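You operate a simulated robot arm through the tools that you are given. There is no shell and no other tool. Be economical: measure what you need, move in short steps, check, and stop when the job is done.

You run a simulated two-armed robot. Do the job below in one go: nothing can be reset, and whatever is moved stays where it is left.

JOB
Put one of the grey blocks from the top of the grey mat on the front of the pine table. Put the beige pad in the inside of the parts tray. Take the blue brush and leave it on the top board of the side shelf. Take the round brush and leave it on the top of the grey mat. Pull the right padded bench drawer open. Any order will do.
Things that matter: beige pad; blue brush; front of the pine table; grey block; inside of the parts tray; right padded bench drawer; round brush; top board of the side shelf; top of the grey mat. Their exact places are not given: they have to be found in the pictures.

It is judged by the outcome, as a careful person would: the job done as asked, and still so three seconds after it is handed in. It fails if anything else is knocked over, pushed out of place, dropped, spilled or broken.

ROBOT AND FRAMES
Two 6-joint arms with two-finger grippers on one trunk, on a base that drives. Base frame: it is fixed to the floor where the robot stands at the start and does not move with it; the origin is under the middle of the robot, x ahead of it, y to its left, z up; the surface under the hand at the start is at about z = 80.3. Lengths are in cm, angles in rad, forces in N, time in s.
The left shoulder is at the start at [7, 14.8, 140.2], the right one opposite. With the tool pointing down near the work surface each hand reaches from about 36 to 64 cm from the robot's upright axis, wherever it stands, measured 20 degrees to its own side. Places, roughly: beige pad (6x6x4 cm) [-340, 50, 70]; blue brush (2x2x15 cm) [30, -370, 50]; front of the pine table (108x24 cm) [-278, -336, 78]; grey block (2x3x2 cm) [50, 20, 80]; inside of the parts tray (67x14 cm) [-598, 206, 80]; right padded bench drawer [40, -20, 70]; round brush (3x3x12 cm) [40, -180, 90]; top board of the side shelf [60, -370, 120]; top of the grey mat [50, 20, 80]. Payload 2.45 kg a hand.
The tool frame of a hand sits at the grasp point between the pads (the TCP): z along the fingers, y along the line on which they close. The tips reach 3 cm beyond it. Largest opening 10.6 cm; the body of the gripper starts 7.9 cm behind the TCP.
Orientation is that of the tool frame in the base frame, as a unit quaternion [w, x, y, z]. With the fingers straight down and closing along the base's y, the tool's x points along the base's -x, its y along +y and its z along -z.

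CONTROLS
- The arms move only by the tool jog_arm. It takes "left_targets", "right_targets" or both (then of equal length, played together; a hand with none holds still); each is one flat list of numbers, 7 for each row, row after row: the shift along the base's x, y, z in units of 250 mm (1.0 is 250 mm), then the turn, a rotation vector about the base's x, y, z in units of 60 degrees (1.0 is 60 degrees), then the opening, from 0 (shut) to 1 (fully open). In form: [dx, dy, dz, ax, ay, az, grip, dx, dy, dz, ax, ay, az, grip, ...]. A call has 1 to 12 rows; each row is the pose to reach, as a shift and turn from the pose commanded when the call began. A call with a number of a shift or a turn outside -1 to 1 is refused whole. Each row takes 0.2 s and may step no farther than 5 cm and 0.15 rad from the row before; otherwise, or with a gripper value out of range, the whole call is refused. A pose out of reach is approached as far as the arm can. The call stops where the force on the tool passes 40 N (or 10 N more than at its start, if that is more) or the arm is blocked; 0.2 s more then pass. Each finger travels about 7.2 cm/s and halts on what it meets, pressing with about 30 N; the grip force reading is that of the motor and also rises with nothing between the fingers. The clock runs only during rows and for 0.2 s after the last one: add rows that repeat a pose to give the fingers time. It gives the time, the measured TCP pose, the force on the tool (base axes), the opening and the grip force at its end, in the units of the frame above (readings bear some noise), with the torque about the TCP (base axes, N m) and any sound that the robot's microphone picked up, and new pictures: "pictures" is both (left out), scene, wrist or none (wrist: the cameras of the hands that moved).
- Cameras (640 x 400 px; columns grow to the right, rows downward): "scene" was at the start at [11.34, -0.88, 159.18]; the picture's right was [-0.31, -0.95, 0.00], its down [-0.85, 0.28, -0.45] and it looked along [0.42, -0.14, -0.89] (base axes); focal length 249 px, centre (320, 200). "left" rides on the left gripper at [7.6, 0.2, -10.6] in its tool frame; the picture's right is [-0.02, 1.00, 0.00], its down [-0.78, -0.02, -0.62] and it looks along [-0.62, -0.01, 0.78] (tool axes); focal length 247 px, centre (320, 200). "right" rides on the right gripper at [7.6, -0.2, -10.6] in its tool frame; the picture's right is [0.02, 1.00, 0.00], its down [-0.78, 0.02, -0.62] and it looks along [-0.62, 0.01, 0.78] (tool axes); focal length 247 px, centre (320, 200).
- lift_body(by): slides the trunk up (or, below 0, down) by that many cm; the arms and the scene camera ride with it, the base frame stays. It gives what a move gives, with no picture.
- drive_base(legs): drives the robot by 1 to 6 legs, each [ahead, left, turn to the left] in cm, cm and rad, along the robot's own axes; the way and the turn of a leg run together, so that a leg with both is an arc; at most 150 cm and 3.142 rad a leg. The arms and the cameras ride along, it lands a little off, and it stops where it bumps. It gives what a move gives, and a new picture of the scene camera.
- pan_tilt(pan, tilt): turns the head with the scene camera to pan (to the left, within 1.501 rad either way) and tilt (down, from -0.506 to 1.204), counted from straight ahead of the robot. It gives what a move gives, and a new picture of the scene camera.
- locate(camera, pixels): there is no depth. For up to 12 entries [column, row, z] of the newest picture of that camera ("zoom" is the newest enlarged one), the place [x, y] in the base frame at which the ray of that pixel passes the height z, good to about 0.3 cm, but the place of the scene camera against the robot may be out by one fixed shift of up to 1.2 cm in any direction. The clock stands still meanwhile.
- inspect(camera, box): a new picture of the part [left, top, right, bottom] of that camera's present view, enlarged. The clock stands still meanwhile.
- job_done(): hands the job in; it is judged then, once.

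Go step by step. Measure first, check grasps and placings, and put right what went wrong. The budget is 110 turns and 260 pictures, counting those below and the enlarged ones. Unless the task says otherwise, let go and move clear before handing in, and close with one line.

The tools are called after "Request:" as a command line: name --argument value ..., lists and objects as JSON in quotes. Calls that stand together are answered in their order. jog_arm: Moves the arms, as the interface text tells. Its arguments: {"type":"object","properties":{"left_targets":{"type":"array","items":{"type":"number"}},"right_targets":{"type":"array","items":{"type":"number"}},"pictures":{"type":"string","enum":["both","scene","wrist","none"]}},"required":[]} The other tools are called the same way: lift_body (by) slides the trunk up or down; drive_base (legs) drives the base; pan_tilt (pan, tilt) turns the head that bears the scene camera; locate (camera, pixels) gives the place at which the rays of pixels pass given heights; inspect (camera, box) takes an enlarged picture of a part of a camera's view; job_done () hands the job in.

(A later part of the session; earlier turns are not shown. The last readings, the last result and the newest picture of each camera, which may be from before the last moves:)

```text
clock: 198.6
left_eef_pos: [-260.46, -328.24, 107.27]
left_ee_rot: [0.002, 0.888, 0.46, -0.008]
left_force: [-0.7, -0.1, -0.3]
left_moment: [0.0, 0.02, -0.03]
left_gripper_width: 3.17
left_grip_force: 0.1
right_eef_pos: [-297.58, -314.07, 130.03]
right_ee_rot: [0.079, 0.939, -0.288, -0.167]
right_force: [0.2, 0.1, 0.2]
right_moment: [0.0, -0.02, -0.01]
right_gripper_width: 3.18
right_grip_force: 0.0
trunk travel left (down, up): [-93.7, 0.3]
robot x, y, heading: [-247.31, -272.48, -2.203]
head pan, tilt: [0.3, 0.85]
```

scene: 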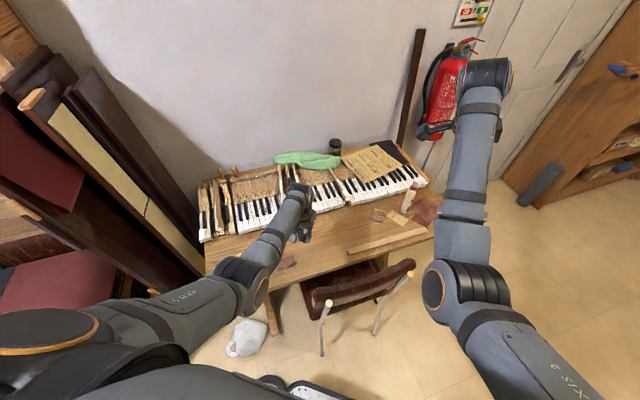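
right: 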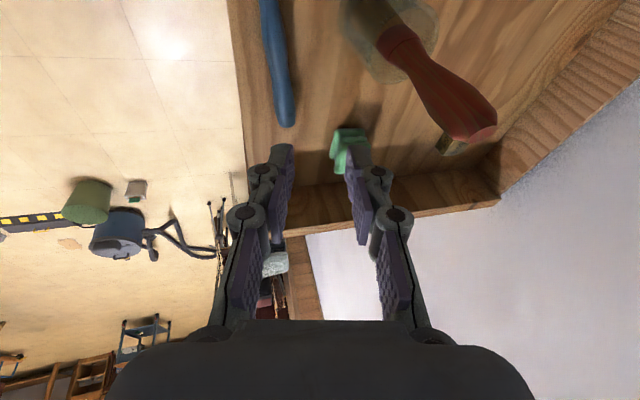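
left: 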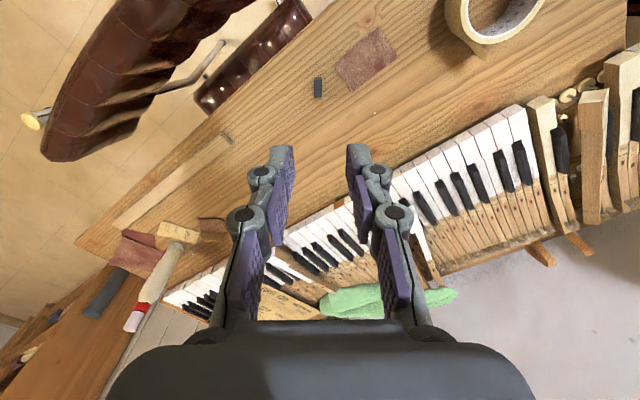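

The grey block rests on the front of the pine table at (318,88), clear of everything. Now I'll retreat the same way and turn toward the pad's rough location near (-340,50).

Request:
drive_base --legs '[[-62, -42, 0], [-62, -42, 0], [0, 0, -1.8]]'

Request:
pan_tilt --pan 0.1 --tilt 0.5

Request:
inspect --camera "scene" --box '[160, 60, 480, 260]'

```text
clock: 210.6
left_eef_pos: [-296.57, -100.07, 107.15]
left_ee_rot: [-0.006, 0.921, -0.39, -0.007]
left_force: [-0.4, -0.3, 0.2]
left_moment: [0.02, 0.02, 0.02]
left_gripper_width: 3.17
left_grip_force: 0.1
right_eef_pos: [-275.81, -66.09, 129.95]
right_ee_rot: [0.079, -0.377, 0.907, 0.168]
right_force: [0.1, -0.4, 1.0]
right_moment: [0.03, 0.01, 0.01]
right_gripper_width: 3.17
right_grip_force: 0.0
trunk travel left (down, up): [-93.7, 0.3]
robot x, y, heading: [-243.45, -123.39, 2.329]
head pan, tilt: [0.3, 0.85]
```

scene: 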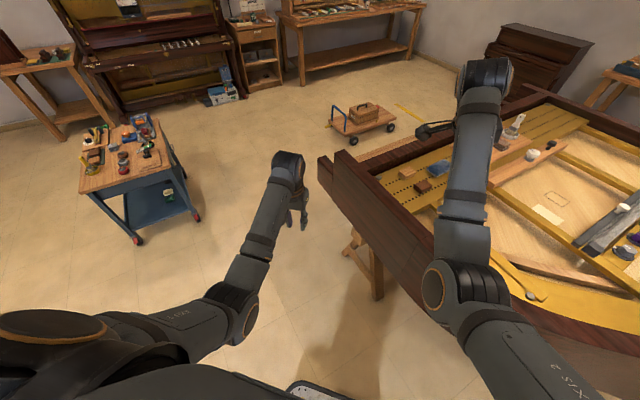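

```text
clock: 211.4
left_eef_pos: [-296.61, -99.95, 107.38]
left_ee_rot: [-0.006, 0.92, -0.391, -0.007]
left_force: [0.2, 1.0, 0.1]
left_moment: [0.01, -0.01, 0.02]
left_gripper_width: 3.19
left_grip_force: 0.1
right_eef_pos: [-275.69, -66.08, 129.85]
right_ee_rot: [0.079, -0.377, 0.907, 0.167]
right_force: [0.2, -0.6, -0.4]
right_moment: [0.03, -0.02, 0.0]
right_gripper_width: 3.2
right_grip_force: 0.2
trunk travel left (down, up): [-93.7, 0.3]
robot x, y, heading: [-244.19, -123.36, 2.322]
head pan, tilt: [0.099, 0.499]
```

scene: 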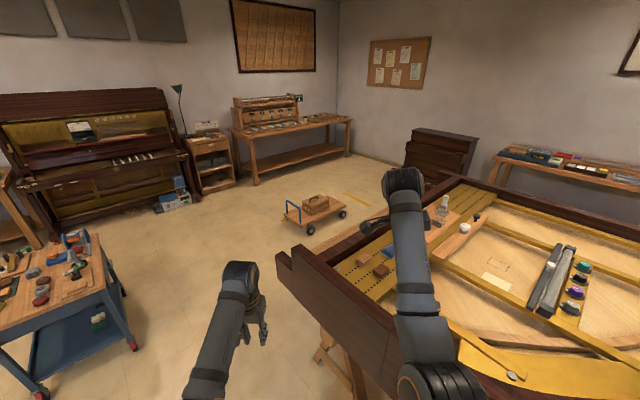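

```text
2.00 times, centred on (320, 160) of scene
```

zoom: 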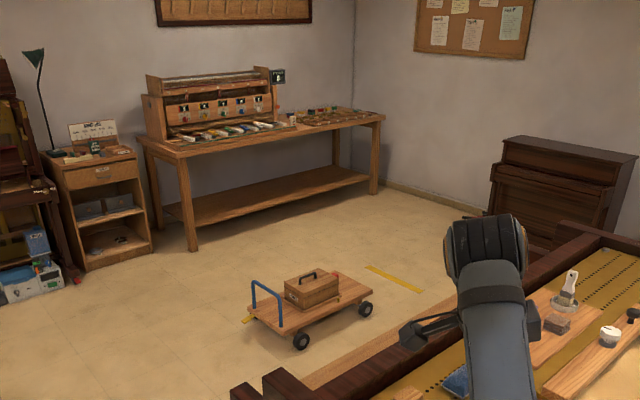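

The pad should lie inside the dismantled piano near pixel (403,200), which the right arm hides. I'll return the right hand to a compact tool-down pose and measure the piano edge.

Request:
locate --camera "scene" --pixels '[[277, 253, 85], [465, 178, 85], [310, 250, 85], [388, 250, 72], [383, 270, 72], [443, 215, 75], [290, 220, 0], [345, 212, 0], [340, 395, 85], [400, 205, 72]]'

Request:
jog_arm --right_targets '[0.02, -0.04, -0.05, -0.0246, -0.0215, 0.1206, 0.3, 0.04, -0.08, -0.1, -0.0492, -0.043, 0.2412, 0.3, 0.06, -0.12, -0.15, -0.0738, -0.0645, 0.3618, 0.3, 0.08, -0.16, -0.2, -0.0983, -0.086, 0.4824, 0.3, 0.1, -0.2, -0.25, -0.1229, -0.1075, 0.603, 0.3, 0.12, -0.24, -0.3, -0.1475, -0.129, 0.7235, 0.3]' --pictures "none"

Request:
jog_arm --right_targets '[0.02, -0.04, -0.05, -0.0246, -0.0215, 0.1206, 0.3, 0.04, -0.08, -0.1, -0.0492, -0.043, 0.2412, 0.3, 0.06, -0.12, -0.15, -0.0738, -0.0645, 0.3618, 0.3, 0.06, -0.12, -0.2, -0.0983, -0.086, 0.4824, 0.3, 0.06, -0.12, -0.25, -0.1229, -0.1075, 0.603, 0.3, 0.06, -0.12, -0.3, -0.1475, -0.129, 0.7235, 0.3]' --pictures "scene"

```text
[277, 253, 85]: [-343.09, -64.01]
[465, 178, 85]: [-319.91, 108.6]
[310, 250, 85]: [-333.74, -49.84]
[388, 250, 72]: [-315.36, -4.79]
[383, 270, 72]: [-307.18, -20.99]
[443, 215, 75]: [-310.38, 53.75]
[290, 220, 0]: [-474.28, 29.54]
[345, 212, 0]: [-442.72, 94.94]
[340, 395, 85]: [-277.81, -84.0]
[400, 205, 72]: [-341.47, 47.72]
```

```text
clock: 212.8
left_eef_pos: [-296.53, -99.92, 107.3]
left_ee_rot: [-0.005, 0.92, -0.391, -0.007]
left_force: [-0.1, -0.6, 0.0]
left_moment: [0.02, 0.0, -0.01]
left_gripper_width: 3.17
left_grip_force: 0.1
right_eef_pos: [-273.92, -71.69, 120.94]
right_ee_rot: [0.044, -0.7, 0.706, 0.094]
right_force: [-0.5, -0.5, 0.1]
right_moment: [0.03, 0.01, 0.0]
right_gripper_width: 3.15
right_grip_force: 0.1
right hand out of reach, approached as far as the arm can: row 1, 2, 3, 4, 5, 6
trunk travel left (down, up): [-93.7, 0.3]
robot x, y, heading: [-244.01, -122.98, 2.325]
head pan, tilt: [0.099, 0.499]
```

```text
clock: 214.2
left_eef_pos: [-296.58, -99.92, 107.24]
left_ee_rot: [-0.005, 0.92, -0.391, -0.007]
left_force: [0.4, 0.0, 0.4]
left_moment: [0.02, -0.02, 0.0]
left_gripper_width: 3.17
left_grip_force: 0.0
right_eef_pos: [-272.68, -74.9, 112.75]
right_ee_rot: [0.002, 0.917, -0.398, -0.001]
right_force: [-0.1, 0.3, -0.3]
right_moment: [-0.02, 0.02, -0.06]
right_gripper_width: 3.16
right_grip_force: 0.1
right hand out of reach, approached as far as the arm can: row 1, 2, 3, 4, 5, 6
trunk travel left (down, up): [-93.7, 0.3]
robot x, y, heading: [-243.81, -123.21, 2.325]
head pan, tilt: [0.099, 0.499]
```

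scene: 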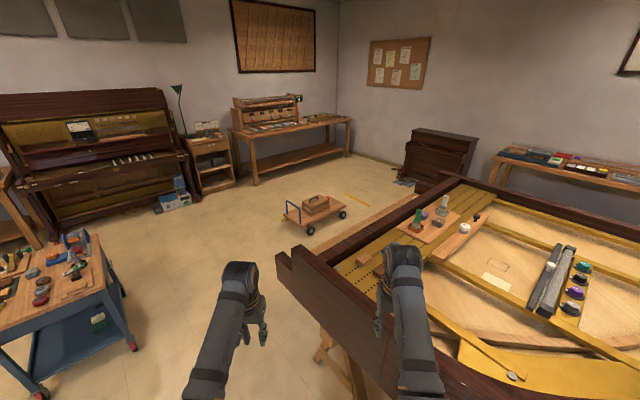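

Request:
inspect --camera "scene" --box '[300, 180, 480, 292]'

```text
3.56 times, centred on (390, 236) of scene
```

zoom: 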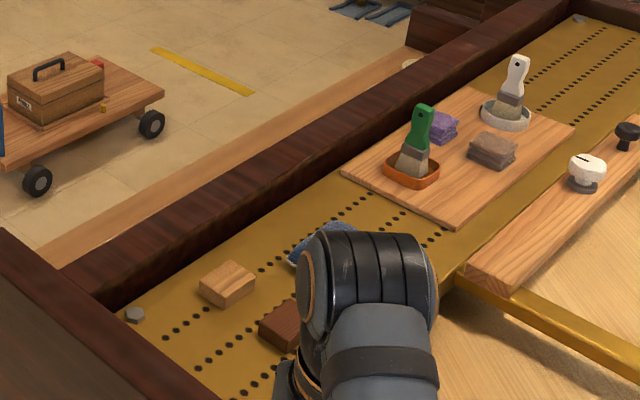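

Something pale sits on the ledge beyond the dark rim at zoom (411,63), matching (-340,50). I'll zoom in there.

Request:
inspect --camera "scene" --box '[385, 175, 465, 225]'

Request:
locate --camera "scene" --pixels '[[415, 198, 68], [415, 198, 72], [439, 222, 74], [423, 216, 74], [340, 240, 70], [310, 253, 70], [335, 238, 65]]'

```text
8.00 times, centred on (425, 200) of scene
```

zoom: 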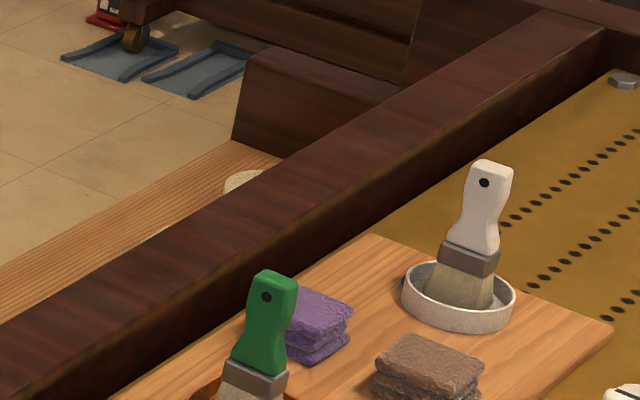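

```text
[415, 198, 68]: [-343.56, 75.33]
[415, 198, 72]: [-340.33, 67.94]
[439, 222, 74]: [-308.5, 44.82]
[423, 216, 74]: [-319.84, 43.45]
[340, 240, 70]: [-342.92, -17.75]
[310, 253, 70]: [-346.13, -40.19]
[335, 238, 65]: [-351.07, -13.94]
```

Two pale objects peek over the rim on the outer ledge near (-341,50…70), so the pad must be taken from the -x side. I'll turn to face +x and drive around the piano corner, between it and the blue cart.

Request:
drive_base --legs '[[0, 0, -2.325], [-86, 5, 0], [-62, 33, 0], [0, 100, 0]]'

Request:
pan_tilt --pan 0.2 --tilt 0.9

```text
clock: 232.6
left_eef_pos: [-334.29, 39.17, 107.18]
left_ee_rot: [0.009, 0.014, 1.0, -0.002]
left_force: [-0.7, 0.1, -0.8]
left_moment: [0.03, -0.02, 0.04]
left_gripper_width: 3.2
left_grip_force: 0.0
right_eef_pos: [-333.76, 4.29, 112.95]
right_ee_rot: [0.001, 0.023, 1.0, 0.001]
right_force: [0.7, 0.5, 0.4]
right_moment: [0.02, -0.01, -0.01]
right_gripper_width: 3.18
right_grip_force: 0.1
trunk travel left (down, up): [-93.7, 0.3]
robot x, y, heading: [-388.18, 19.25, -0.043]
head pan, tilt: [0.099, 0.499]
```

scene: 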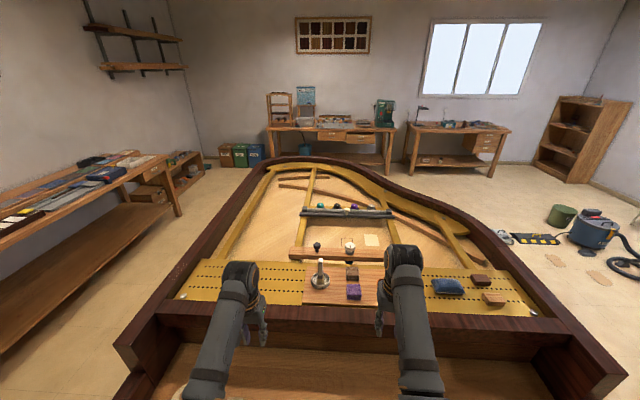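

```text
clock: 233.5
left_eef_pos: [-334.36, 39.22, 107.17]
left_ee_rot: [0.009, 0.014, 1.0, -0.003]
left_force: [0.9, 0.7, -0.3]
left_moment: [0.01, 0.04, 0.0]
left_gripper_width: 3.19
left_grip_force: 0.1
right_eef_pos: [-333.8, 4.49, 112.91]
right_ee_rot: [0.001, 0.023, 1.0, 0.0]
right_force: [0.0, 0.1, -0.5]
right_moment: [0.02, 0.01, -0.03]
right_gripper_width: 3.17
right_grip_force: 0.0
trunk travel left (down, up): [-93.7, 0.3]
robot x, y, heading: [-387.96, 18.86, -0.038]
head pan, tilt: [0.201, 0.901]
```

scene: 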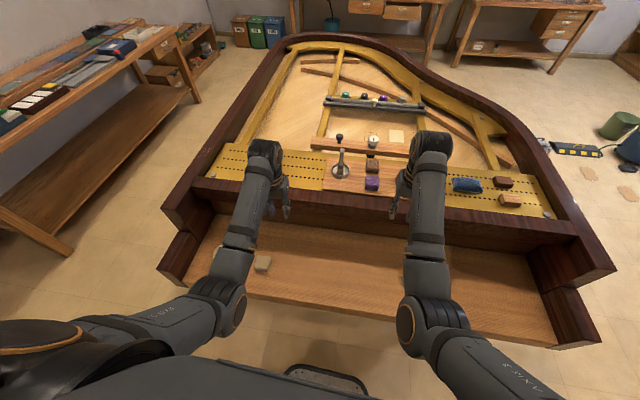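

The keybed ledge shows a beige block-like pad at (263,263) and something at (215,255). I'll zoom and locate it.

Request:
inspect --camera "scene" --box '[180, 210, 340, 310]'

Request:
locate --camera "scene" --pixels '[[263, 260, 70], [263, 260, 72], [263, 271, 67], [250, 285, 67], [240, 222, 67], [216, 255, 68], [240, 210, 85]]'

```text
4.00 times, centred on (260, 260) of scene
```

zoom: 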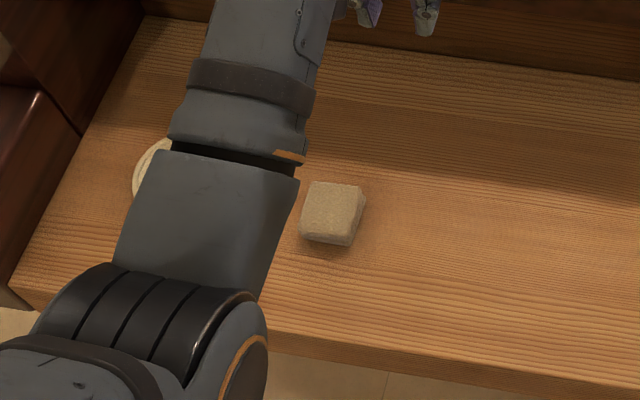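

```text
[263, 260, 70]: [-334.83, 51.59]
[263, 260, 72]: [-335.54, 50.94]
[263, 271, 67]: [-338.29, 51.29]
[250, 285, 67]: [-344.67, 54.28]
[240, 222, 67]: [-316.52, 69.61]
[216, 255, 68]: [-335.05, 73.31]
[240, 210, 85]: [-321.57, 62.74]
```

The beige pad is at about (-336,51). I'll bring the left hand above it, open fully, and check with its wrist camera.

Request:
jog_arm --left_targets '[-0.02, 0.12, -0.05, 0, 0, 0, 0.6, -0.05, 0.24, -0.1, 0, 0, 0, 0.9, -0.08, 0.36, -0.18, 0, 0, 0, 1, -0.1, 0.46, -0.26, 0, 0, 0, 1, -0.1, 0.46, -0.4, 0, 0, 0, 1, -0.1, 0.46, -0.4, 0, 0, 0, 1]' --pictures "wrist"

Request:
locate --camera "left" --pixels '[[320, 120, 70], [320, 100, 70], [320, 140, 70]]'

```text
clock: 234.9
left_eef_pos: [-336.82, 50.95, 97.27]
left_ee_rot: [0.009, 0.013, 1.0, -0.001]
left_force: [-1.0, -0.3, -1.1]
left_moment: [0.0, 0.02, -0.01]
left_gripper_width: 10.61
left_grip_force: 0.1
right_eef_pos: [-333.76, 4.41, 112.88]
right_ee_rot: [0.001, 0.023, 1.0, 0.0]
right_force: [0.0, -0.8, 0.8]
right_moment: [0.01, 0.02, 0.01]
right_gripper_width: 3.19
right_grip_force: 0.1
trunk travel left (down, up): [-93.7, 0.3]
robot x, y, heading: [-388.13, 19.36, -0.039]
head pan, tilt: [0.201, 0.901]
```

left: 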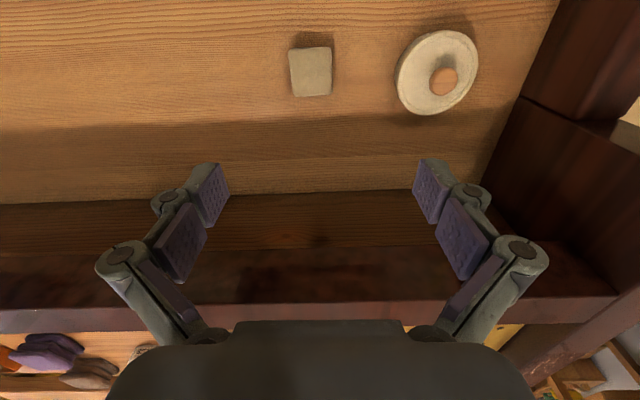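

```text
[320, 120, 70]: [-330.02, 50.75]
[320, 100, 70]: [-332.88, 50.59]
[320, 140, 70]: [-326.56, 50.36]
```

Request:
locate --camera "left" --pixels '[[311, 72, 70], [311, 72, 67], [311, 48, 70], [311, 96, 70], [290, 72, 70], [331, 72, 70], [400, 80, 68]]'

Request:
inspect --camera "left" --box '[240, 20, 500, 180]'

```text
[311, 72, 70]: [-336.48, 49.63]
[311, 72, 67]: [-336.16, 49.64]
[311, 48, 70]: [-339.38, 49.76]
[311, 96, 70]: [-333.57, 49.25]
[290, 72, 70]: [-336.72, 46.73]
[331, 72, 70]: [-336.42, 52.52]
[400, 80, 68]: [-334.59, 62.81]
```

```text
2.46 times, centred on (370, 100) of left
```

zoom: 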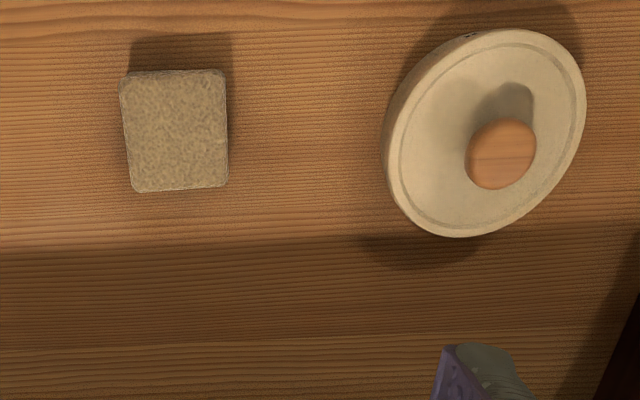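

The pad is centred at (-336.5,49.6), about 5.7 cm wide in y; the round disc starts at y≈62. I'll align, lower the trunk 13 cm and then look again.

Request:
jog_arm --left_targets '[0.012, -0.052, 0, 0, 0, 0, 0.85, 0.012, -0.052, -0.06, 0, 0, 0, 0.85]' --pictures "none"

Request:
lift_body --by -14

Request:
jog_arm --left_targets '[0, 0, 0, 0, 0, 0, 0.85]' --pictures "wrist"

Request:
locate --camera "left" --pixels '[[320, 130, 70], [320, 110, 70], [320, 150, 70]]'

```text
clock: 235.5
left_eef_pos: [-336.51, 49.53, 95.71]
left_ee_rot: [0.008, 0.014, 1.0, -0.003]
left_force: [0.1, 0.1, 0.5]
left_moment: [-0.03, -0.04, 0.0]
left_gripper_width: 8.98
left_grip_force: 0.0
right_eef_pos: [-333.66, 4.42, 112.98]
right_ee_rot: [0.001, 0.023, 1.0, 0.0]
right_force: [-1.4, -0.9, -0.1]
right_moment: [-0.01, -0.02, 0.0]
right_gripper_width: 3.19
right_grip_force: 0.0
trunk travel left (down, up): [-93.7, 0.3]
robot x, y, heading: [-388.11, 19.22, -0.042]
head pan, tilt: [0.201, 0.901]
```

```text
clock: 237.1
left_eef_pos: [-336.53, 49.66, 81.76]
left_ee_rot: [0.009, 0.014, 1.0, -0.003]
left_force: [-0.1, -0.7, 0.3]
left_moment: [0.02, -0.06, 0.0]
left_gripper_width: 9.0
left_grip_force: 0.0
right_eef_pos: [-333.76, 4.43, 98.92]
right_ee_rot: [0.001, 0.023, 1.0, 0.0]
right_force: [0.8, 0.0, 0.3]
right_moment: [-0.01, -0.02, 0.02]
right_gripper_width: 3.18
right_grip_force: 0.1
trunk travel left (down, up): [-79.7, 14.3]
robot x, y, heading: [-388.56, 19.06, -0.039]
head pan, tilt: [0.201, 0.901]
```

```text
clock: 237.5
left_eef_pos: [-336.59, 49.62, 81.6]
left_ee_rot: [0.008, 0.014, 1.0, -0.003]
left_force: [-0.1, 0.8, -0.2]
left_moment: [0.03, 0.0, 0.01]
left_gripper_width: 9.01
left_grip_force: 0.0
right_eef_pos: [-333.79, 4.37, 98.94]
right_ee_rot: [0.001, 0.023, 1.0, 0.0]
right_force: [0.2, 1.4, 0.4]
right_moment: [0.02, 0.01, 0.01]
right_gripper_width: 3.18
right_grip_force: 0.1
trunk travel left (down, up): [-79.7, 14.3]
robot x, y, heading: [-387.94, 19.59, -0.044]
head pan, tilt: [0.201, 0.901]
```

left: 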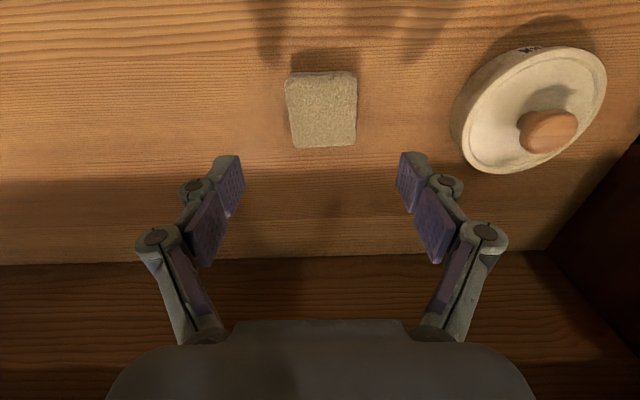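

```text
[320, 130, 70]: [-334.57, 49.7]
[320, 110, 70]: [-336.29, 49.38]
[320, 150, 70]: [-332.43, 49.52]
```

The pad is centred; its top is at about z≈70.5–72. I'll lower 9 cm with the trunk and look.

Request:
lift_body --by -9

Request:
inspect --camera "left" --box '[160, 40, 560, 290]'

```text
clock: 238.8
left_eef_pos: [-336.55, 49.65, 72.72]
left_ee_rot: [0.009, 0.014, 1.0, -0.003]
left_force: [-0.3, 0.3, -0.1]
left_moment: [-0.01, 0.01, 0.0]
left_gripper_width: 8.98
left_grip_force: 0.1
right_eef_pos: [-333.78, 4.41, 89.96]
right_ee_rot: [0.002, 0.023, 1.0, 0.0]
right_force: [-0.2, 0.1, -0.3]
right_moment: [0.02, -0.03, 0.06]
right_gripper_width: 3.15
right_grip_force: 0.0
trunk travel left (down, up): [-70.7, 23.3]
robot x, y, heading: [-388.15, 18.56, -0.044]
head pan, tilt: [0.201, 0.901]
```

```text
1.60 times, centred on (360, 165) of left
```

zoom: 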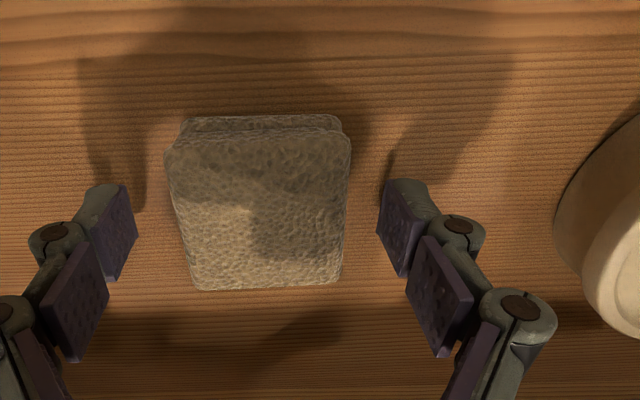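

The pad is centred between the fingers with its top at z≈71. I'll lower another 1.6 cm and close.

Request:
lift_body --by -1.6

Request:
jog_arm --left_targets '[0, 0, 0, 0, 0, 0, 0.6, 0, 0, 0, 0, 0, 0, 0.4, 0, 0, 0, 0, 0, 0, 0.4, 0, 0, 0, 0, 0, 0, 0.4]' --pictures "wrist"

```text
clock: 239.4
left_eef_pos: [-336.42, 49.47, 71.58]
left_ee_rot: [0.014, 0.015, 1.0, 0.0]
left_force: [4.4, 2.6, 19.6]
left_moment: [0.61, 0.09, -0.27]
left_gripper_width: 9.69
left_grip_force: 9.5
right_eef_pos: [-334.07, 4.29, 88.52]
right_ee_rot: [0.004, 0.023, 1.0, 0.0]
right_force: [0.0, -0.8, 0.9]
right_moment: [0.03, -0.07, 0.01]
right_gripper_width: 3.18
right_grip_force: 0.0
trunk travel left (down, up): [-69.1, 24.9]
robot x, y, heading: [-388.14, 18.92, -0.043]
head pan, tilt: [0.201, 0.901]
```

```text
clock: 239.9
left_eef_pos: [-336.39, 49.42, 72.69]
left_ee_rot: [0.023, 0.016, 1.0, 0.0]
left_force: [-8.8, -5.7, 62.3]
left_moment: [-0.26, 0.84, 0.0]
left_gripper_width: 6.63
left_grip_force: 34.6
right_eef_pos: [-334.26, 4.03, 88.74]
right_ee_rot: [0.006, 0.023, 1.0, 0.004]
right_force: [0.4, -0.2, 0.1]
right_moment: [-0.03, -0.02, 0.03]
right_gripper_width: 3.18
right_grip_force: 0.1
trunk travel left (down, up): [-69.1, 24.9]
robot x, y, heading: [-388.35, 18.86, -0.038]
head pan, tilt: [0.201, 0.901]
stopped in row 2 (left hand): the force on the tool passed its limit at 44 N (the readings are from after the stop); the commanded pose is now the measured one
```

left: 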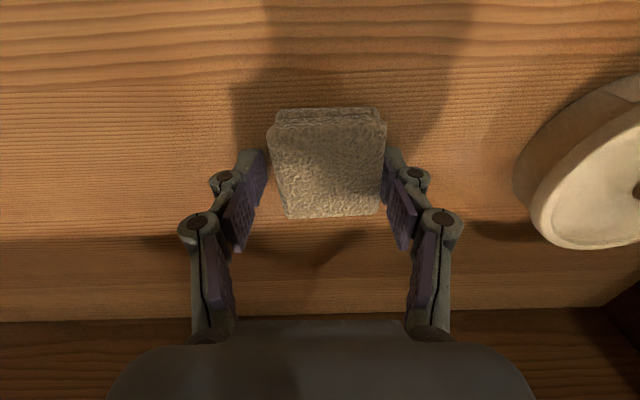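

The fingertips reached the ledge (z≈69). I'll rise 0.8 cm and then close on the pad.

Request:
lift_body --by 0.8

Request:
jog_arm --left_targets '[0, 0, 0, 0, 0, 0, 0.55, 0, 0, 0, 0, 0, 0, 0.45, 0, 0, 0, 0, 0, 0, 0.4, 0, 0, 0, 0, 0, 0, 0.4]' --pictures "wrist"

```text
clock: 240.4
left_eef_pos: [-336.26, 49.13, 72.85]
left_ee_rot: [0.02, 0.016, 1.0, 0.0]
left_force: [3.0, -16.1, 44.6]
left_moment: [-0.47, -0.03, 0.05]
left_gripper_width: 5.32
left_grip_force: 30.1
right_eef_pos: [-334.18, 3.86, 89.37]
right_ee_rot: [0.004, 0.023, 1.0, 0.002]
right_force: [0.0, 0.8, 0.7]
right_moment: [0.0, -0.01, 0.04]
right_gripper_width: 3.2
right_grip_force: 0.0
trunk travel left (down, up): [-69.9, 24.1]
robot x, y, heading: [-387.8, 19.51, -0.045]
head pan, tilt: [0.201, 0.901]
```

```text
clock: 241.4
left_eef_pos: [-336.35, 49.39, 72.81]
left_ee_rot: [0.018, 0.015, 1.0, 0.0]
left_force: [3.5, -12.7, 44.0]
left_moment: [-0.7, 0.22, 0.14]
left_gripper_width: 5.28
left_grip_force: 29.8
right_eef_pos: [-334.1, 4.02, 89.31]
right_ee_rot: [0.003, 0.022, 1.0, 0.002]
right_force: [0.3, 0.9, -0.4]
right_moment: [-0.02, 0.01, 0.0]
right_gripper_width: 3.18
right_grip_force: 0.0
trunk travel left (down, up): [-69.9, 24.1]
robot x, y, heading: [-388.12, 19.04, -0.044]
head pan, tilt: [0.201, 0.901]
```

left: 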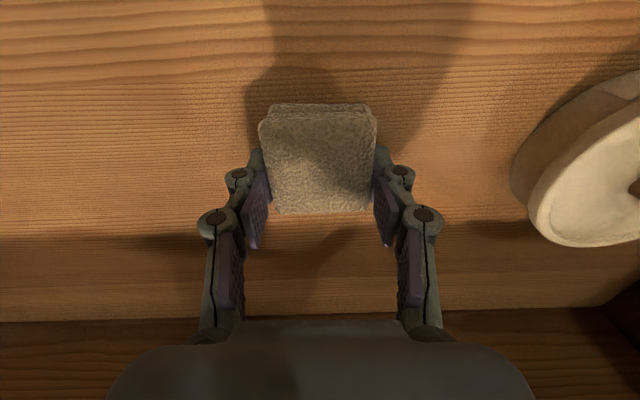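

The pad is held (5.3 cm, 30 N) with the tips still pressing the ledge. I'll lift with the trunk and verify.

Request:
lift_body --by 4

Request:
lift_body --by 20

Request:
jog_arm --left_targets '[0, 0, 0, 0, 0, 0, 0.35]' --pictures "both"

```text
clock: 242.3
left_eef_pos: [-336.3, 49.82, 76.06]
left_ee_rot: [0.011, 0.014, 1.0, -0.002]
left_force: [0.5, 0.5, -0.1]
left_moment: [0.0, 0.02, 0.02]
left_gripper_width: 5.3
left_grip_force: 30.2
right_eef_pos: [-333.54, 4.38, 93.11]
right_ee_rot: [0.001, 0.022, 1.0, 0.0]
right_force: [1.5, -0.2, 0.6]
right_moment: [0.02, 0.01, -0.01]
right_gripper_width: 3.19
right_grip_force: 0.1
trunk travel left (down, up): [-73.9, 20.1]
robot x, y, heading: [-387.88, 19.34, -0.043]
head pan, tilt: [0.201, 0.901]
```

```text
clock: 244.4
left_eef_pos: [-336.32, 49.66, 96.12]
left_ee_rot: [0.011, 0.013, 1.0, -0.001]
left_force: [0.0, -0.2, -0.3]
left_moment: [0.0, 0.01, -0.01]
left_gripper_width: 5.28
left_grip_force: 30.1
right_eef_pos: [-333.85, 4.57, 113.07]
right_ee_rot: [0.001, 0.023, 1.0, 0.0]
right_force: [0.3, -0.4, 0.0]
right_moment: [-0.01, 0.01, -0.01]
right_gripper_width: 3.18
right_grip_force: 0.1
trunk travel left (down, up): [-93.9, 0.1]
robot x, y, heading: [-388.62, 19.22, -0.042]
head pan, tilt: [0.201, 0.901]
```

```text
clock: 244.8
left_eef_pos: [-336.31, 49.79, 96.08]
left_ee_rot: [0.011, 0.014, 1.0, -0.001]
left_force: [-0.3, 0.3, 0.3]
left_moment: [-0.02, 0.01, 0.02]
left_gripper_width: 5.29
left_grip_force: 30.2
right_eef_pos: [-333.84, 4.45, 113.21]
right_ee_rot: [0.001, 0.023, 1.0, 0.0]
right_force: [0.1, -0.1, -0.2]
right_moment: [-0.04, 0.0, 0.01]
right_gripper_width: 3.16
right_grip_force: 0.0
trunk travel left (down, up): [-93.9, 0.1]
robot x, y, heading: [-388.53, 19.38, -0.041]
head pan, tilt: [0.201, 0.901]
```

scene: 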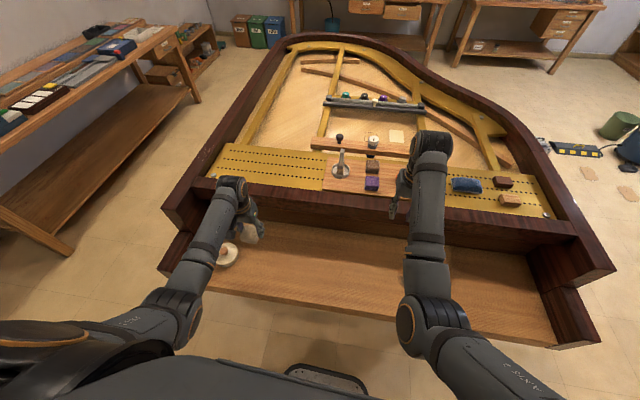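
left: 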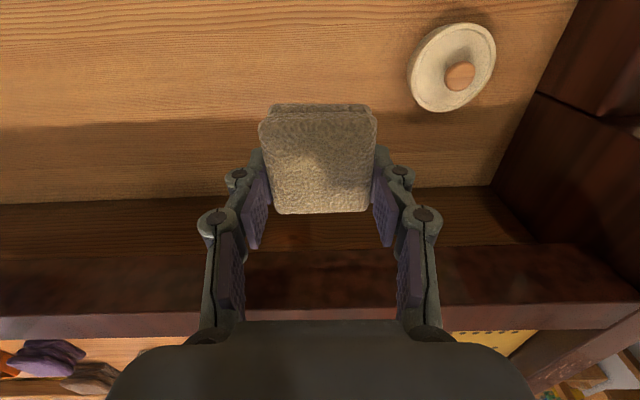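

The pad is firmly held and everything else is undisturbed. I'll move away from the dolly's side, turn to face -x and look toward the parts tray.

Request:
drive_base --legs '[[-4, -62, 0], [0, 0, 1.59], [0, 0, 1.59]]'

Request:
pan_tilt --pan -0.35 --tilt 0.45

Request:
locate --camera "scene" --pixels '[[320, 300, 0], [320, 250, 0], [200, 250, 0], [440, 250, 0], [440, 300, 0], [320, 220, 0]]'

```text
clock: 256.1
left_eef_pos: [-444.68, -75.16, 96.17]
left_ee_rot: [-0.001, 1.0, 0.012, -0.011]
left_force: [-0.7, 1.1, -0.9]
left_moment: [0.0, 0.01, -0.01]
left_gripper_width: 5.27
left_grip_force: 30.0
right_eef_pos: [-449.63, -30.07, 113.08]
right_ee_rot: [0.0, 1.0, 0.004, -0.001]
right_force: [0.7, 0.0, 0.1]
right_moment: [0.0, -0.02, -0.01]
right_gripper_width: 3.19
right_grip_force: 0.1
trunk travel left (down, up): [-93.9, 0.1]
robot x, y, heading: [-394.65, -41.66, -3.13]
head pan, tilt: [0.201, 0.901]
```

scene: 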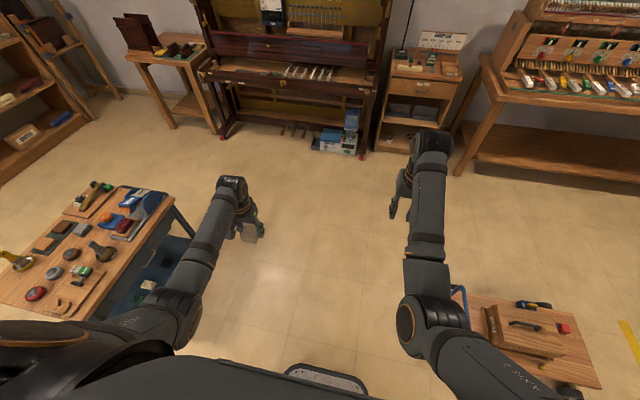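

```text
clock: 257.0
left_eef_pos: [-444.81, -75.19, 96.08]
left_ee_rot: [-0.002, 1.0, 0.011, -0.012]
left_force: [0.2, 0.4, -0.9]
left_moment: [0.05, 0.01, 0.02]
left_gripper_width: 5.29
left_grip_force: 29.7
right_eef_pos: [-449.6, -30.15, 113.13]
right_ee_rot: [0.0, 1.0, 0.004, -0.001]
right_force: [-0.8, 0.9, 0.2]
right_moment: [0.0, 0.02, -0.01]
right_gripper_width: 3.18
right_grip_force: 0.1
trunk travel left (down, up): [-93.9, 0.1]
robot x, y, heading: [-394.5, -41.53, -3.136]
head pan, tilt: [-0.351, 0.45]
```

scene: 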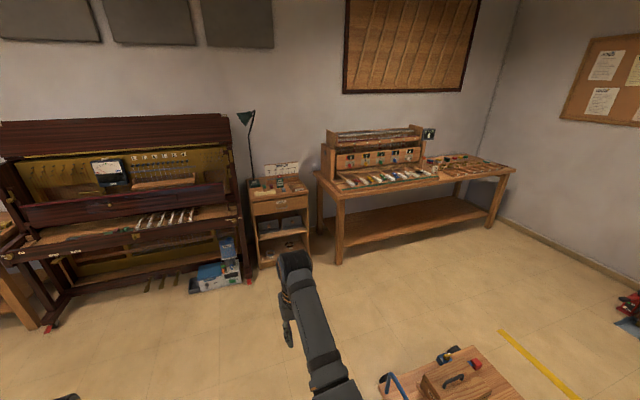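

```text
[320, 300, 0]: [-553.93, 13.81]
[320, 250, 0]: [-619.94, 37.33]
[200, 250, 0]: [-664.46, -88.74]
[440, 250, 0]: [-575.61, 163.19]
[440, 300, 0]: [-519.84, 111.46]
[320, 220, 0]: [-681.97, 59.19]
```

Request:
inspect --camera "scene" --box '[310, 110, 530, 247]'

Request:
locate --camera "scene" --pixels '[[343, 185, 78], [512, 170, 78], [470, 163, 80], [430, 165, 80], [385, 178, 80], [390, 385, 0], [340, 262, 0], [490, 226, 0], [440, 345, 15], [500, 330, 0]]'

```text
2.91 times, centred on (420, 178) of scene
```

zoom: 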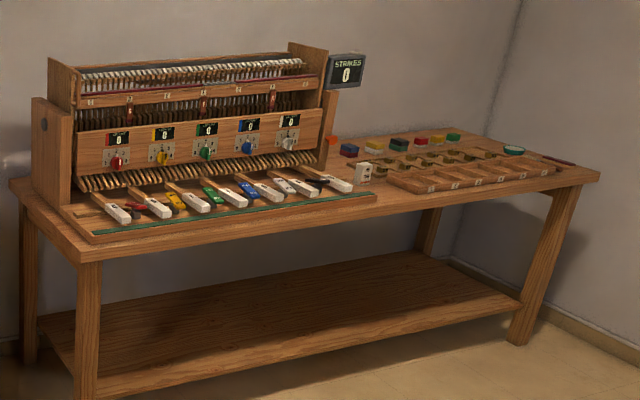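

```text
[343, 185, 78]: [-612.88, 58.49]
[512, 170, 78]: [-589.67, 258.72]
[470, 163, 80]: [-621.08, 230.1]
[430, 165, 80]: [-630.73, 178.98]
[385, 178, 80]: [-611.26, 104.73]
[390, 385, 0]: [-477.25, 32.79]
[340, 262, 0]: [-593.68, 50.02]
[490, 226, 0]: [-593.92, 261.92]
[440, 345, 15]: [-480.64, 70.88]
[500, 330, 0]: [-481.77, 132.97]
```

The compartmented tray is on the far bench at about y 175–240, x≈-598. I'll drive around the dolly (x -490…-430, y 25…105) and end facing the bench near (-500,220).

Request:
drive_base --legs '[[0, 0, -1.576], [0, 135, 0], [150, 0, 0], [55, -27, 0], [0, 0, 1.571], [0, -58, 0]]'

Request:
pan_tilt --pan 0.1 --tilt 0.65

Request:
inspect --camera "scene" --box '[200, 110, 440, 260]'

```text
clock: 284.3
left_eef_pos: [-553.14, 188.42, 96.15]
left_ee_rot: [-0.002, 1.0, 0.008, -0.012]
left_force: [0.6, 0.7, -0.8]
left_moment: [0.03, 0.01, -0.01]
left_gripper_width: 5.27
left_grip_force: 30.0
right_eef_pos: [-557.8, 233.42, 113.03]
right_ee_rot: [0.0, 1.0, -0.002, -0.001]
right_force: [0.6, 0.0, -0.5]
right_moment: [0.06, -0.01, 0.05]
right_gripper_width: 3.17
right_grip_force: 0.1
trunk travel left (down, up): [-93.9, 0.1]
robot x, y, heading: [-502.97, 221.49, -3.14]
head pan, tilt: [-0.351, 0.45]
```

scene: 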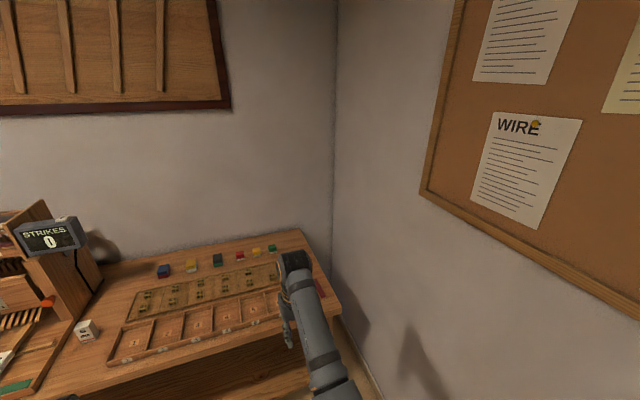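

```text
clock: 285.2
left_eef_pos: [-553.32, 188.49, 96.2]
left_ee_rot: [0.0, 1.0, 0.008, -0.012]
left_force: [-1.0, -0.4, 0.2]
left_moment: [-0.03, -0.01, 0.01]
left_gripper_width: 5.31
left_grip_force: 30.0
right_eef_pos: [-557.91, 233.63, 113.09]
right_ee_rot: [0.0, 1.0, -0.001, -0.001]
right_force: [-0.3, 0.9, 0.0]
right_moment: [-0.01, -0.04, 0.03]
right_gripper_width: 3.15
right_grip_force: 0.1
trunk travel left (down, up): [-93.9, 0.1]
robot x, y, heading: [-503.34, 221.31, -3.138]
head pan, tilt: [0.099, 0.649]
```

scene: 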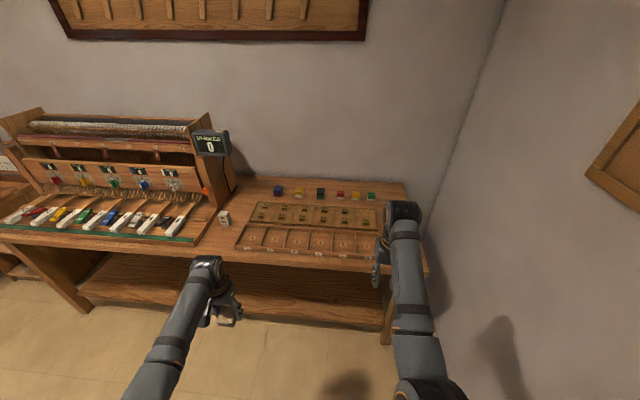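

```text
2.67 times, centred on (320, 185) of scene
```

zoom: 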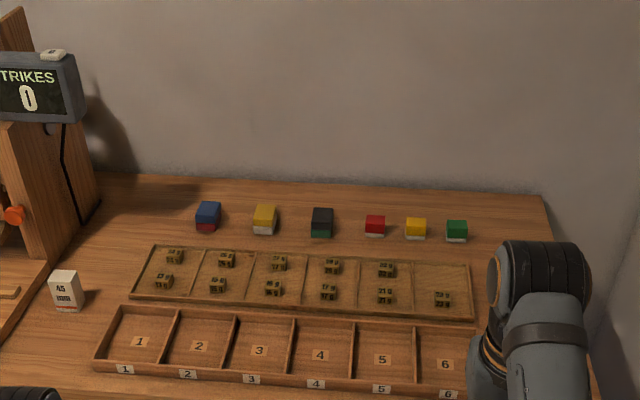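

The empty 6-compartment parts tray lies at the front of the bench. I'll locate its compartments.

Request:
locate --camera "zoom" --pixels '[[258, 348, 79], [198, 344, 79], [140, 341, 79], [320, 353, 79], [295, 320, 82], [295, 380, 82], [98, 345, 82], [500, 360, 82], [235, 320, 82], [240, 375, 82]]'

```text
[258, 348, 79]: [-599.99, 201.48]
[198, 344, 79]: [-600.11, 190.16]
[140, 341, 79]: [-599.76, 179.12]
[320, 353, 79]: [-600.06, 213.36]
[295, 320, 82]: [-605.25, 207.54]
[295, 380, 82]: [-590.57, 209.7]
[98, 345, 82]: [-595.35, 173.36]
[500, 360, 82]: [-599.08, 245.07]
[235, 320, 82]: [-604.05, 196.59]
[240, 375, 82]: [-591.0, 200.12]
```

Compartment 2 is centred at about (-600,190), which suits the left hand. I'll drive in 45 cm and check from the wrist camera.

Request:
drive_base --legs '[[45, 0, 0]]'

Request:
jog_arm --left_targets '[-0.04, 0.07, 0, 0, 0, 0, 0.35, -0.04, 0.07, 0, 0, 0, 0, 0.35]' --pictures "wrist"

```text
clock: 287.9
left_eef_pos: [-596.84, 188.15, 96.3]
left_ee_rot: [-0.001, 1.0, 0.009, -0.012]
left_force: [1.0, -0.5, -0.2]
left_moment: [0.04, 0.0, -0.01]
left_gripper_width: 5.26
left_grip_force: 30.0
right_eef_pos: [-601.49, 233.14, 113.18]
right_ee_rot: [-0.001, 1.0, 0.001, -0.002]
right_force: [-0.2, -0.3, 0.4]
right_moment: [0.0, 0.02, -0.03]
right_gripper_width: 3.19
right_grip_force: 0.0
trunk travel left (down, up): [-93.9, 0.1]
robot x, y, heading: [-547.14, 220.96, -3.139]
head pan, tilt: [0.099, 0.649]
```

scene: 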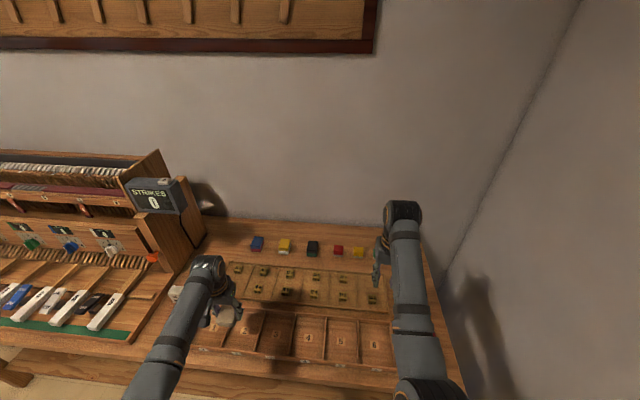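

```text
clock: 288.5
left_eef_pos: [-597.88, 190.09, 96.12]
left_ee_rot: [-0.001, 1.0, 0.009, -0.012]
left_force: [-0.6, 0.1, -0.5]
left_moment: [0.01, 0.04, 0.01]
left_gripper_width: 5.27
left_grip_force: 30.6
right_eef_pos: [-601.55, 233.16, 113.18]
right_ee_rot: [0.0, 1.0, -0.001, -0.001]
right_force: [0.0, -0.4, 0.7]
right_moment: [0.02, -0.01, -0.02]
right_gripper_width: 3.16
right_grip_force: 0.0
trunk travel left (down, up): [-93.9, 0.1]
robot x, y, heading: [-546.65, 221.03, -3.139]
head pan, tilt: [0.099, 0.649]
```

left: 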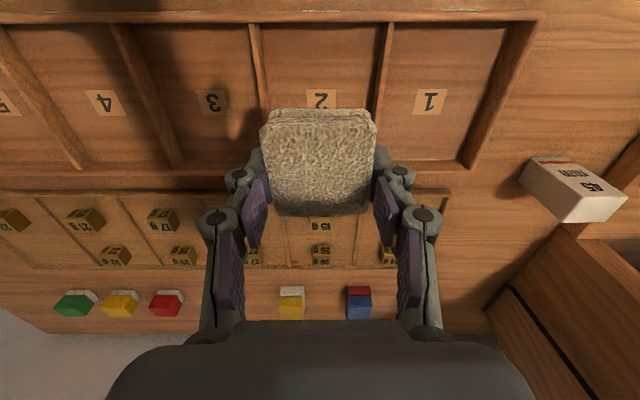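

Request:
locate --camera "left" --pixels '[[318, 99, 79], [257, 90, 82], [384, 90, 82], [320, 20, 82], [240, 170, 82], [428, 102, 79], [252, 30, 82], [390, 30, 82]]'

```text
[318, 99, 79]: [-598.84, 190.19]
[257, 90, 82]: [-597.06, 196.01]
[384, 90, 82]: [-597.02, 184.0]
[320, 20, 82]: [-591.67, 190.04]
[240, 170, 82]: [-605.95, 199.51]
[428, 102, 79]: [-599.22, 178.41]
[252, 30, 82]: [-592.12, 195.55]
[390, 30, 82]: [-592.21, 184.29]
```

The hand is centred over compartment 2 (y 184–196, x -606…-592). I'll shift 0.8 cm and lower with the trunk.

Request:
jog_arm --left_targets '[-0.032, 0, 0, 0, 0, 0, 0.35]' --pictures "none"

Request:
lift_body --by -11.5

Request:
jog_arm --left_targets '[0, 0, 0, 0, 0, 0, 0.35]' --pictures "wrist"

```text
clock: 288.9
left_eef_pos: [-598.87, 190.11, 96.16]
left_ee_rot: [-0.001, 1.0, 0.009, -0.011]
left_force: [0.2, -0.4, -0.6]
left_moment: [0.01, -0.02, 0.02]
left_gripper_width: 5.28
left_grip_force: 29.6
right_eef_pos: [-601.77, 233.3, 113.07]
right_ee_rot: [0.001, 1.0, 0.001, -0.001]
right_force: [-0.3, 0.7, -0.6]
right_moment: [-0.03, 0.01, -0.02]
right_gripper_width: 3.2
right_grip_force: 0.0
trunk travel left (down, up): [-93.9, 0.1]
robot x, y, heading: [-546.73, 220.92, -3.139]
head pan, tilt: [0.099, 0.649]
```

```text
clock: 290.3
left_eef_pos: [-598.7, 190.05, 84.64]
left_ee_rot: [-0.002, 1.0, 0.009, -0.011]
left_force: [-0.2, -0.3, -0.6]
left_moment: [0.03, 0.01, -0.03]
left_gripper_width: 5.28
left_grip_force: 29.9
right_eef_pos: [-601.74, 233.31, 101.74]
right_ee_rot: [0.0, 1.0, 0.0, -0.001]
right_force: [-0.2, -0.1, 0.3]
right_moment: [-0.02, -0.01, -0.03]
right_gripper_width: 3.15
right_grip_force: 0.0
trunk travel left (down, up): [-82.4, 11.6]
robot x, y, heading: [-546.37, 221.12, -3.137]
head pan, tilt: [0.099, 0.649]
```

```text
clock: 290.7
left_eef_pos: [-598.69, 190.08, 84.57]
left_ee_rot: [-0.001, 1.0, 0.009, -0.012]
left_force: [-0.5, -0.2, -1.1]
left_moment: [-0.02, -0.02, 0.0]
left_gripper_width: 5.32
left_grip_force: 30.3
right_eef_pos: [-601.72, 233.28, 101.64]
right_ee_rot: [0.0, 1.0, 0.0, -0.001]
right_force: [-1.0, 1.3, 0.3]
right_moment: [-0.01, -0.01, 0.05]
right_gripper_width: 3.16
right_grip_force: 0.1
trunk travel left (down, up): [-82.4, 11.6]
robot x, y, heading: [-546.55, 221.19, -3.137]
head pan, tilt: [0.099, 0.649]
```

left: 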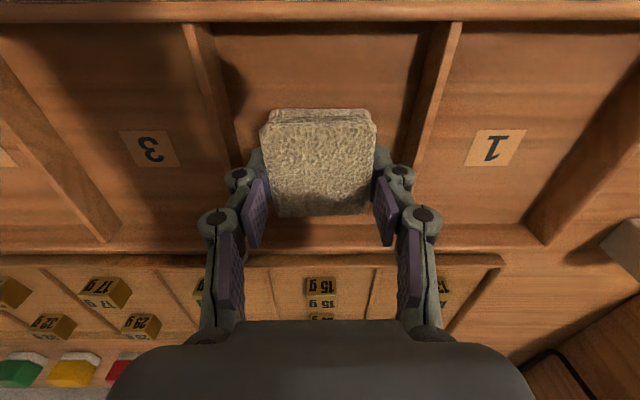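

Aligned between the dividers. I'll lower in small steps, watching the force.

Request:
lift_body --by -1.2

Request:
lift_body --by -0.6

Request:
inspect --camera "left" --box '[160, 20, 500, 280]'

```text
clock: 291.3
left_eef_pos: [-598.69, 189.97, 83.35]
left_ee_rot: [0.0, 1.0, 0.009, -0.012]
left_force: [0.7, -0.4, 1.2]
left_moment: [0.0, 0.03, -0.02]
left_gripper_width: 5.27
left_grip_force: 29.7
right_eef_pos: [-601.62, 233.23, 100.43]
right_ee_rot: [0.001, 1.0, 0.0, 0.0]
right_force: [-0.8, -0.2, -0.5]
right_moment: [-0.03, 0.05, 0.02]
right_gripper_width: 3.19
right_grip_force: 0.0
trunk travel left (down, up): [-81.2, 12.8]
robot x, y, heading: [-546.82, 221.16, -3.136]
head pan, tilt: [0.099, 0.649]
```

```text
clock: 291.9
left_eef_pos: [-598.74, 190.06, 83.39]
left_ee_rot: [0.001, 1.0, 0.009, -0.016]
left_force: [0.5, -4.0, 33.2]
left_moment: [0.15, -0.21, -0.07]
left_gripper_width: 5.3
left_grip_force: 30.2
right_eef_pos: [-601.38, 233.43, 99.98]
right_ee_rot: [0.002, 1.0, 0.0, -0.003]
right_force: [0.1, -0.5, -0.4]
right_moment: [0.01, -0.03, 0.0]
right_gripper_width: 3.2
right_grip_force: 0.0
trunk travel left (down, up): [-80.6, 13.4]
robot x, y, heading: [-546.69, 220.88, -3.133]
head pan, tilt: [0.099, 0.649]
```

```text
1.54 times, centred on (330, 150) of left
```

zoom: 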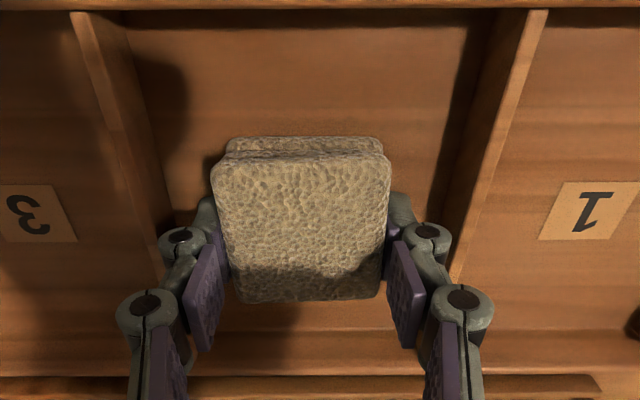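

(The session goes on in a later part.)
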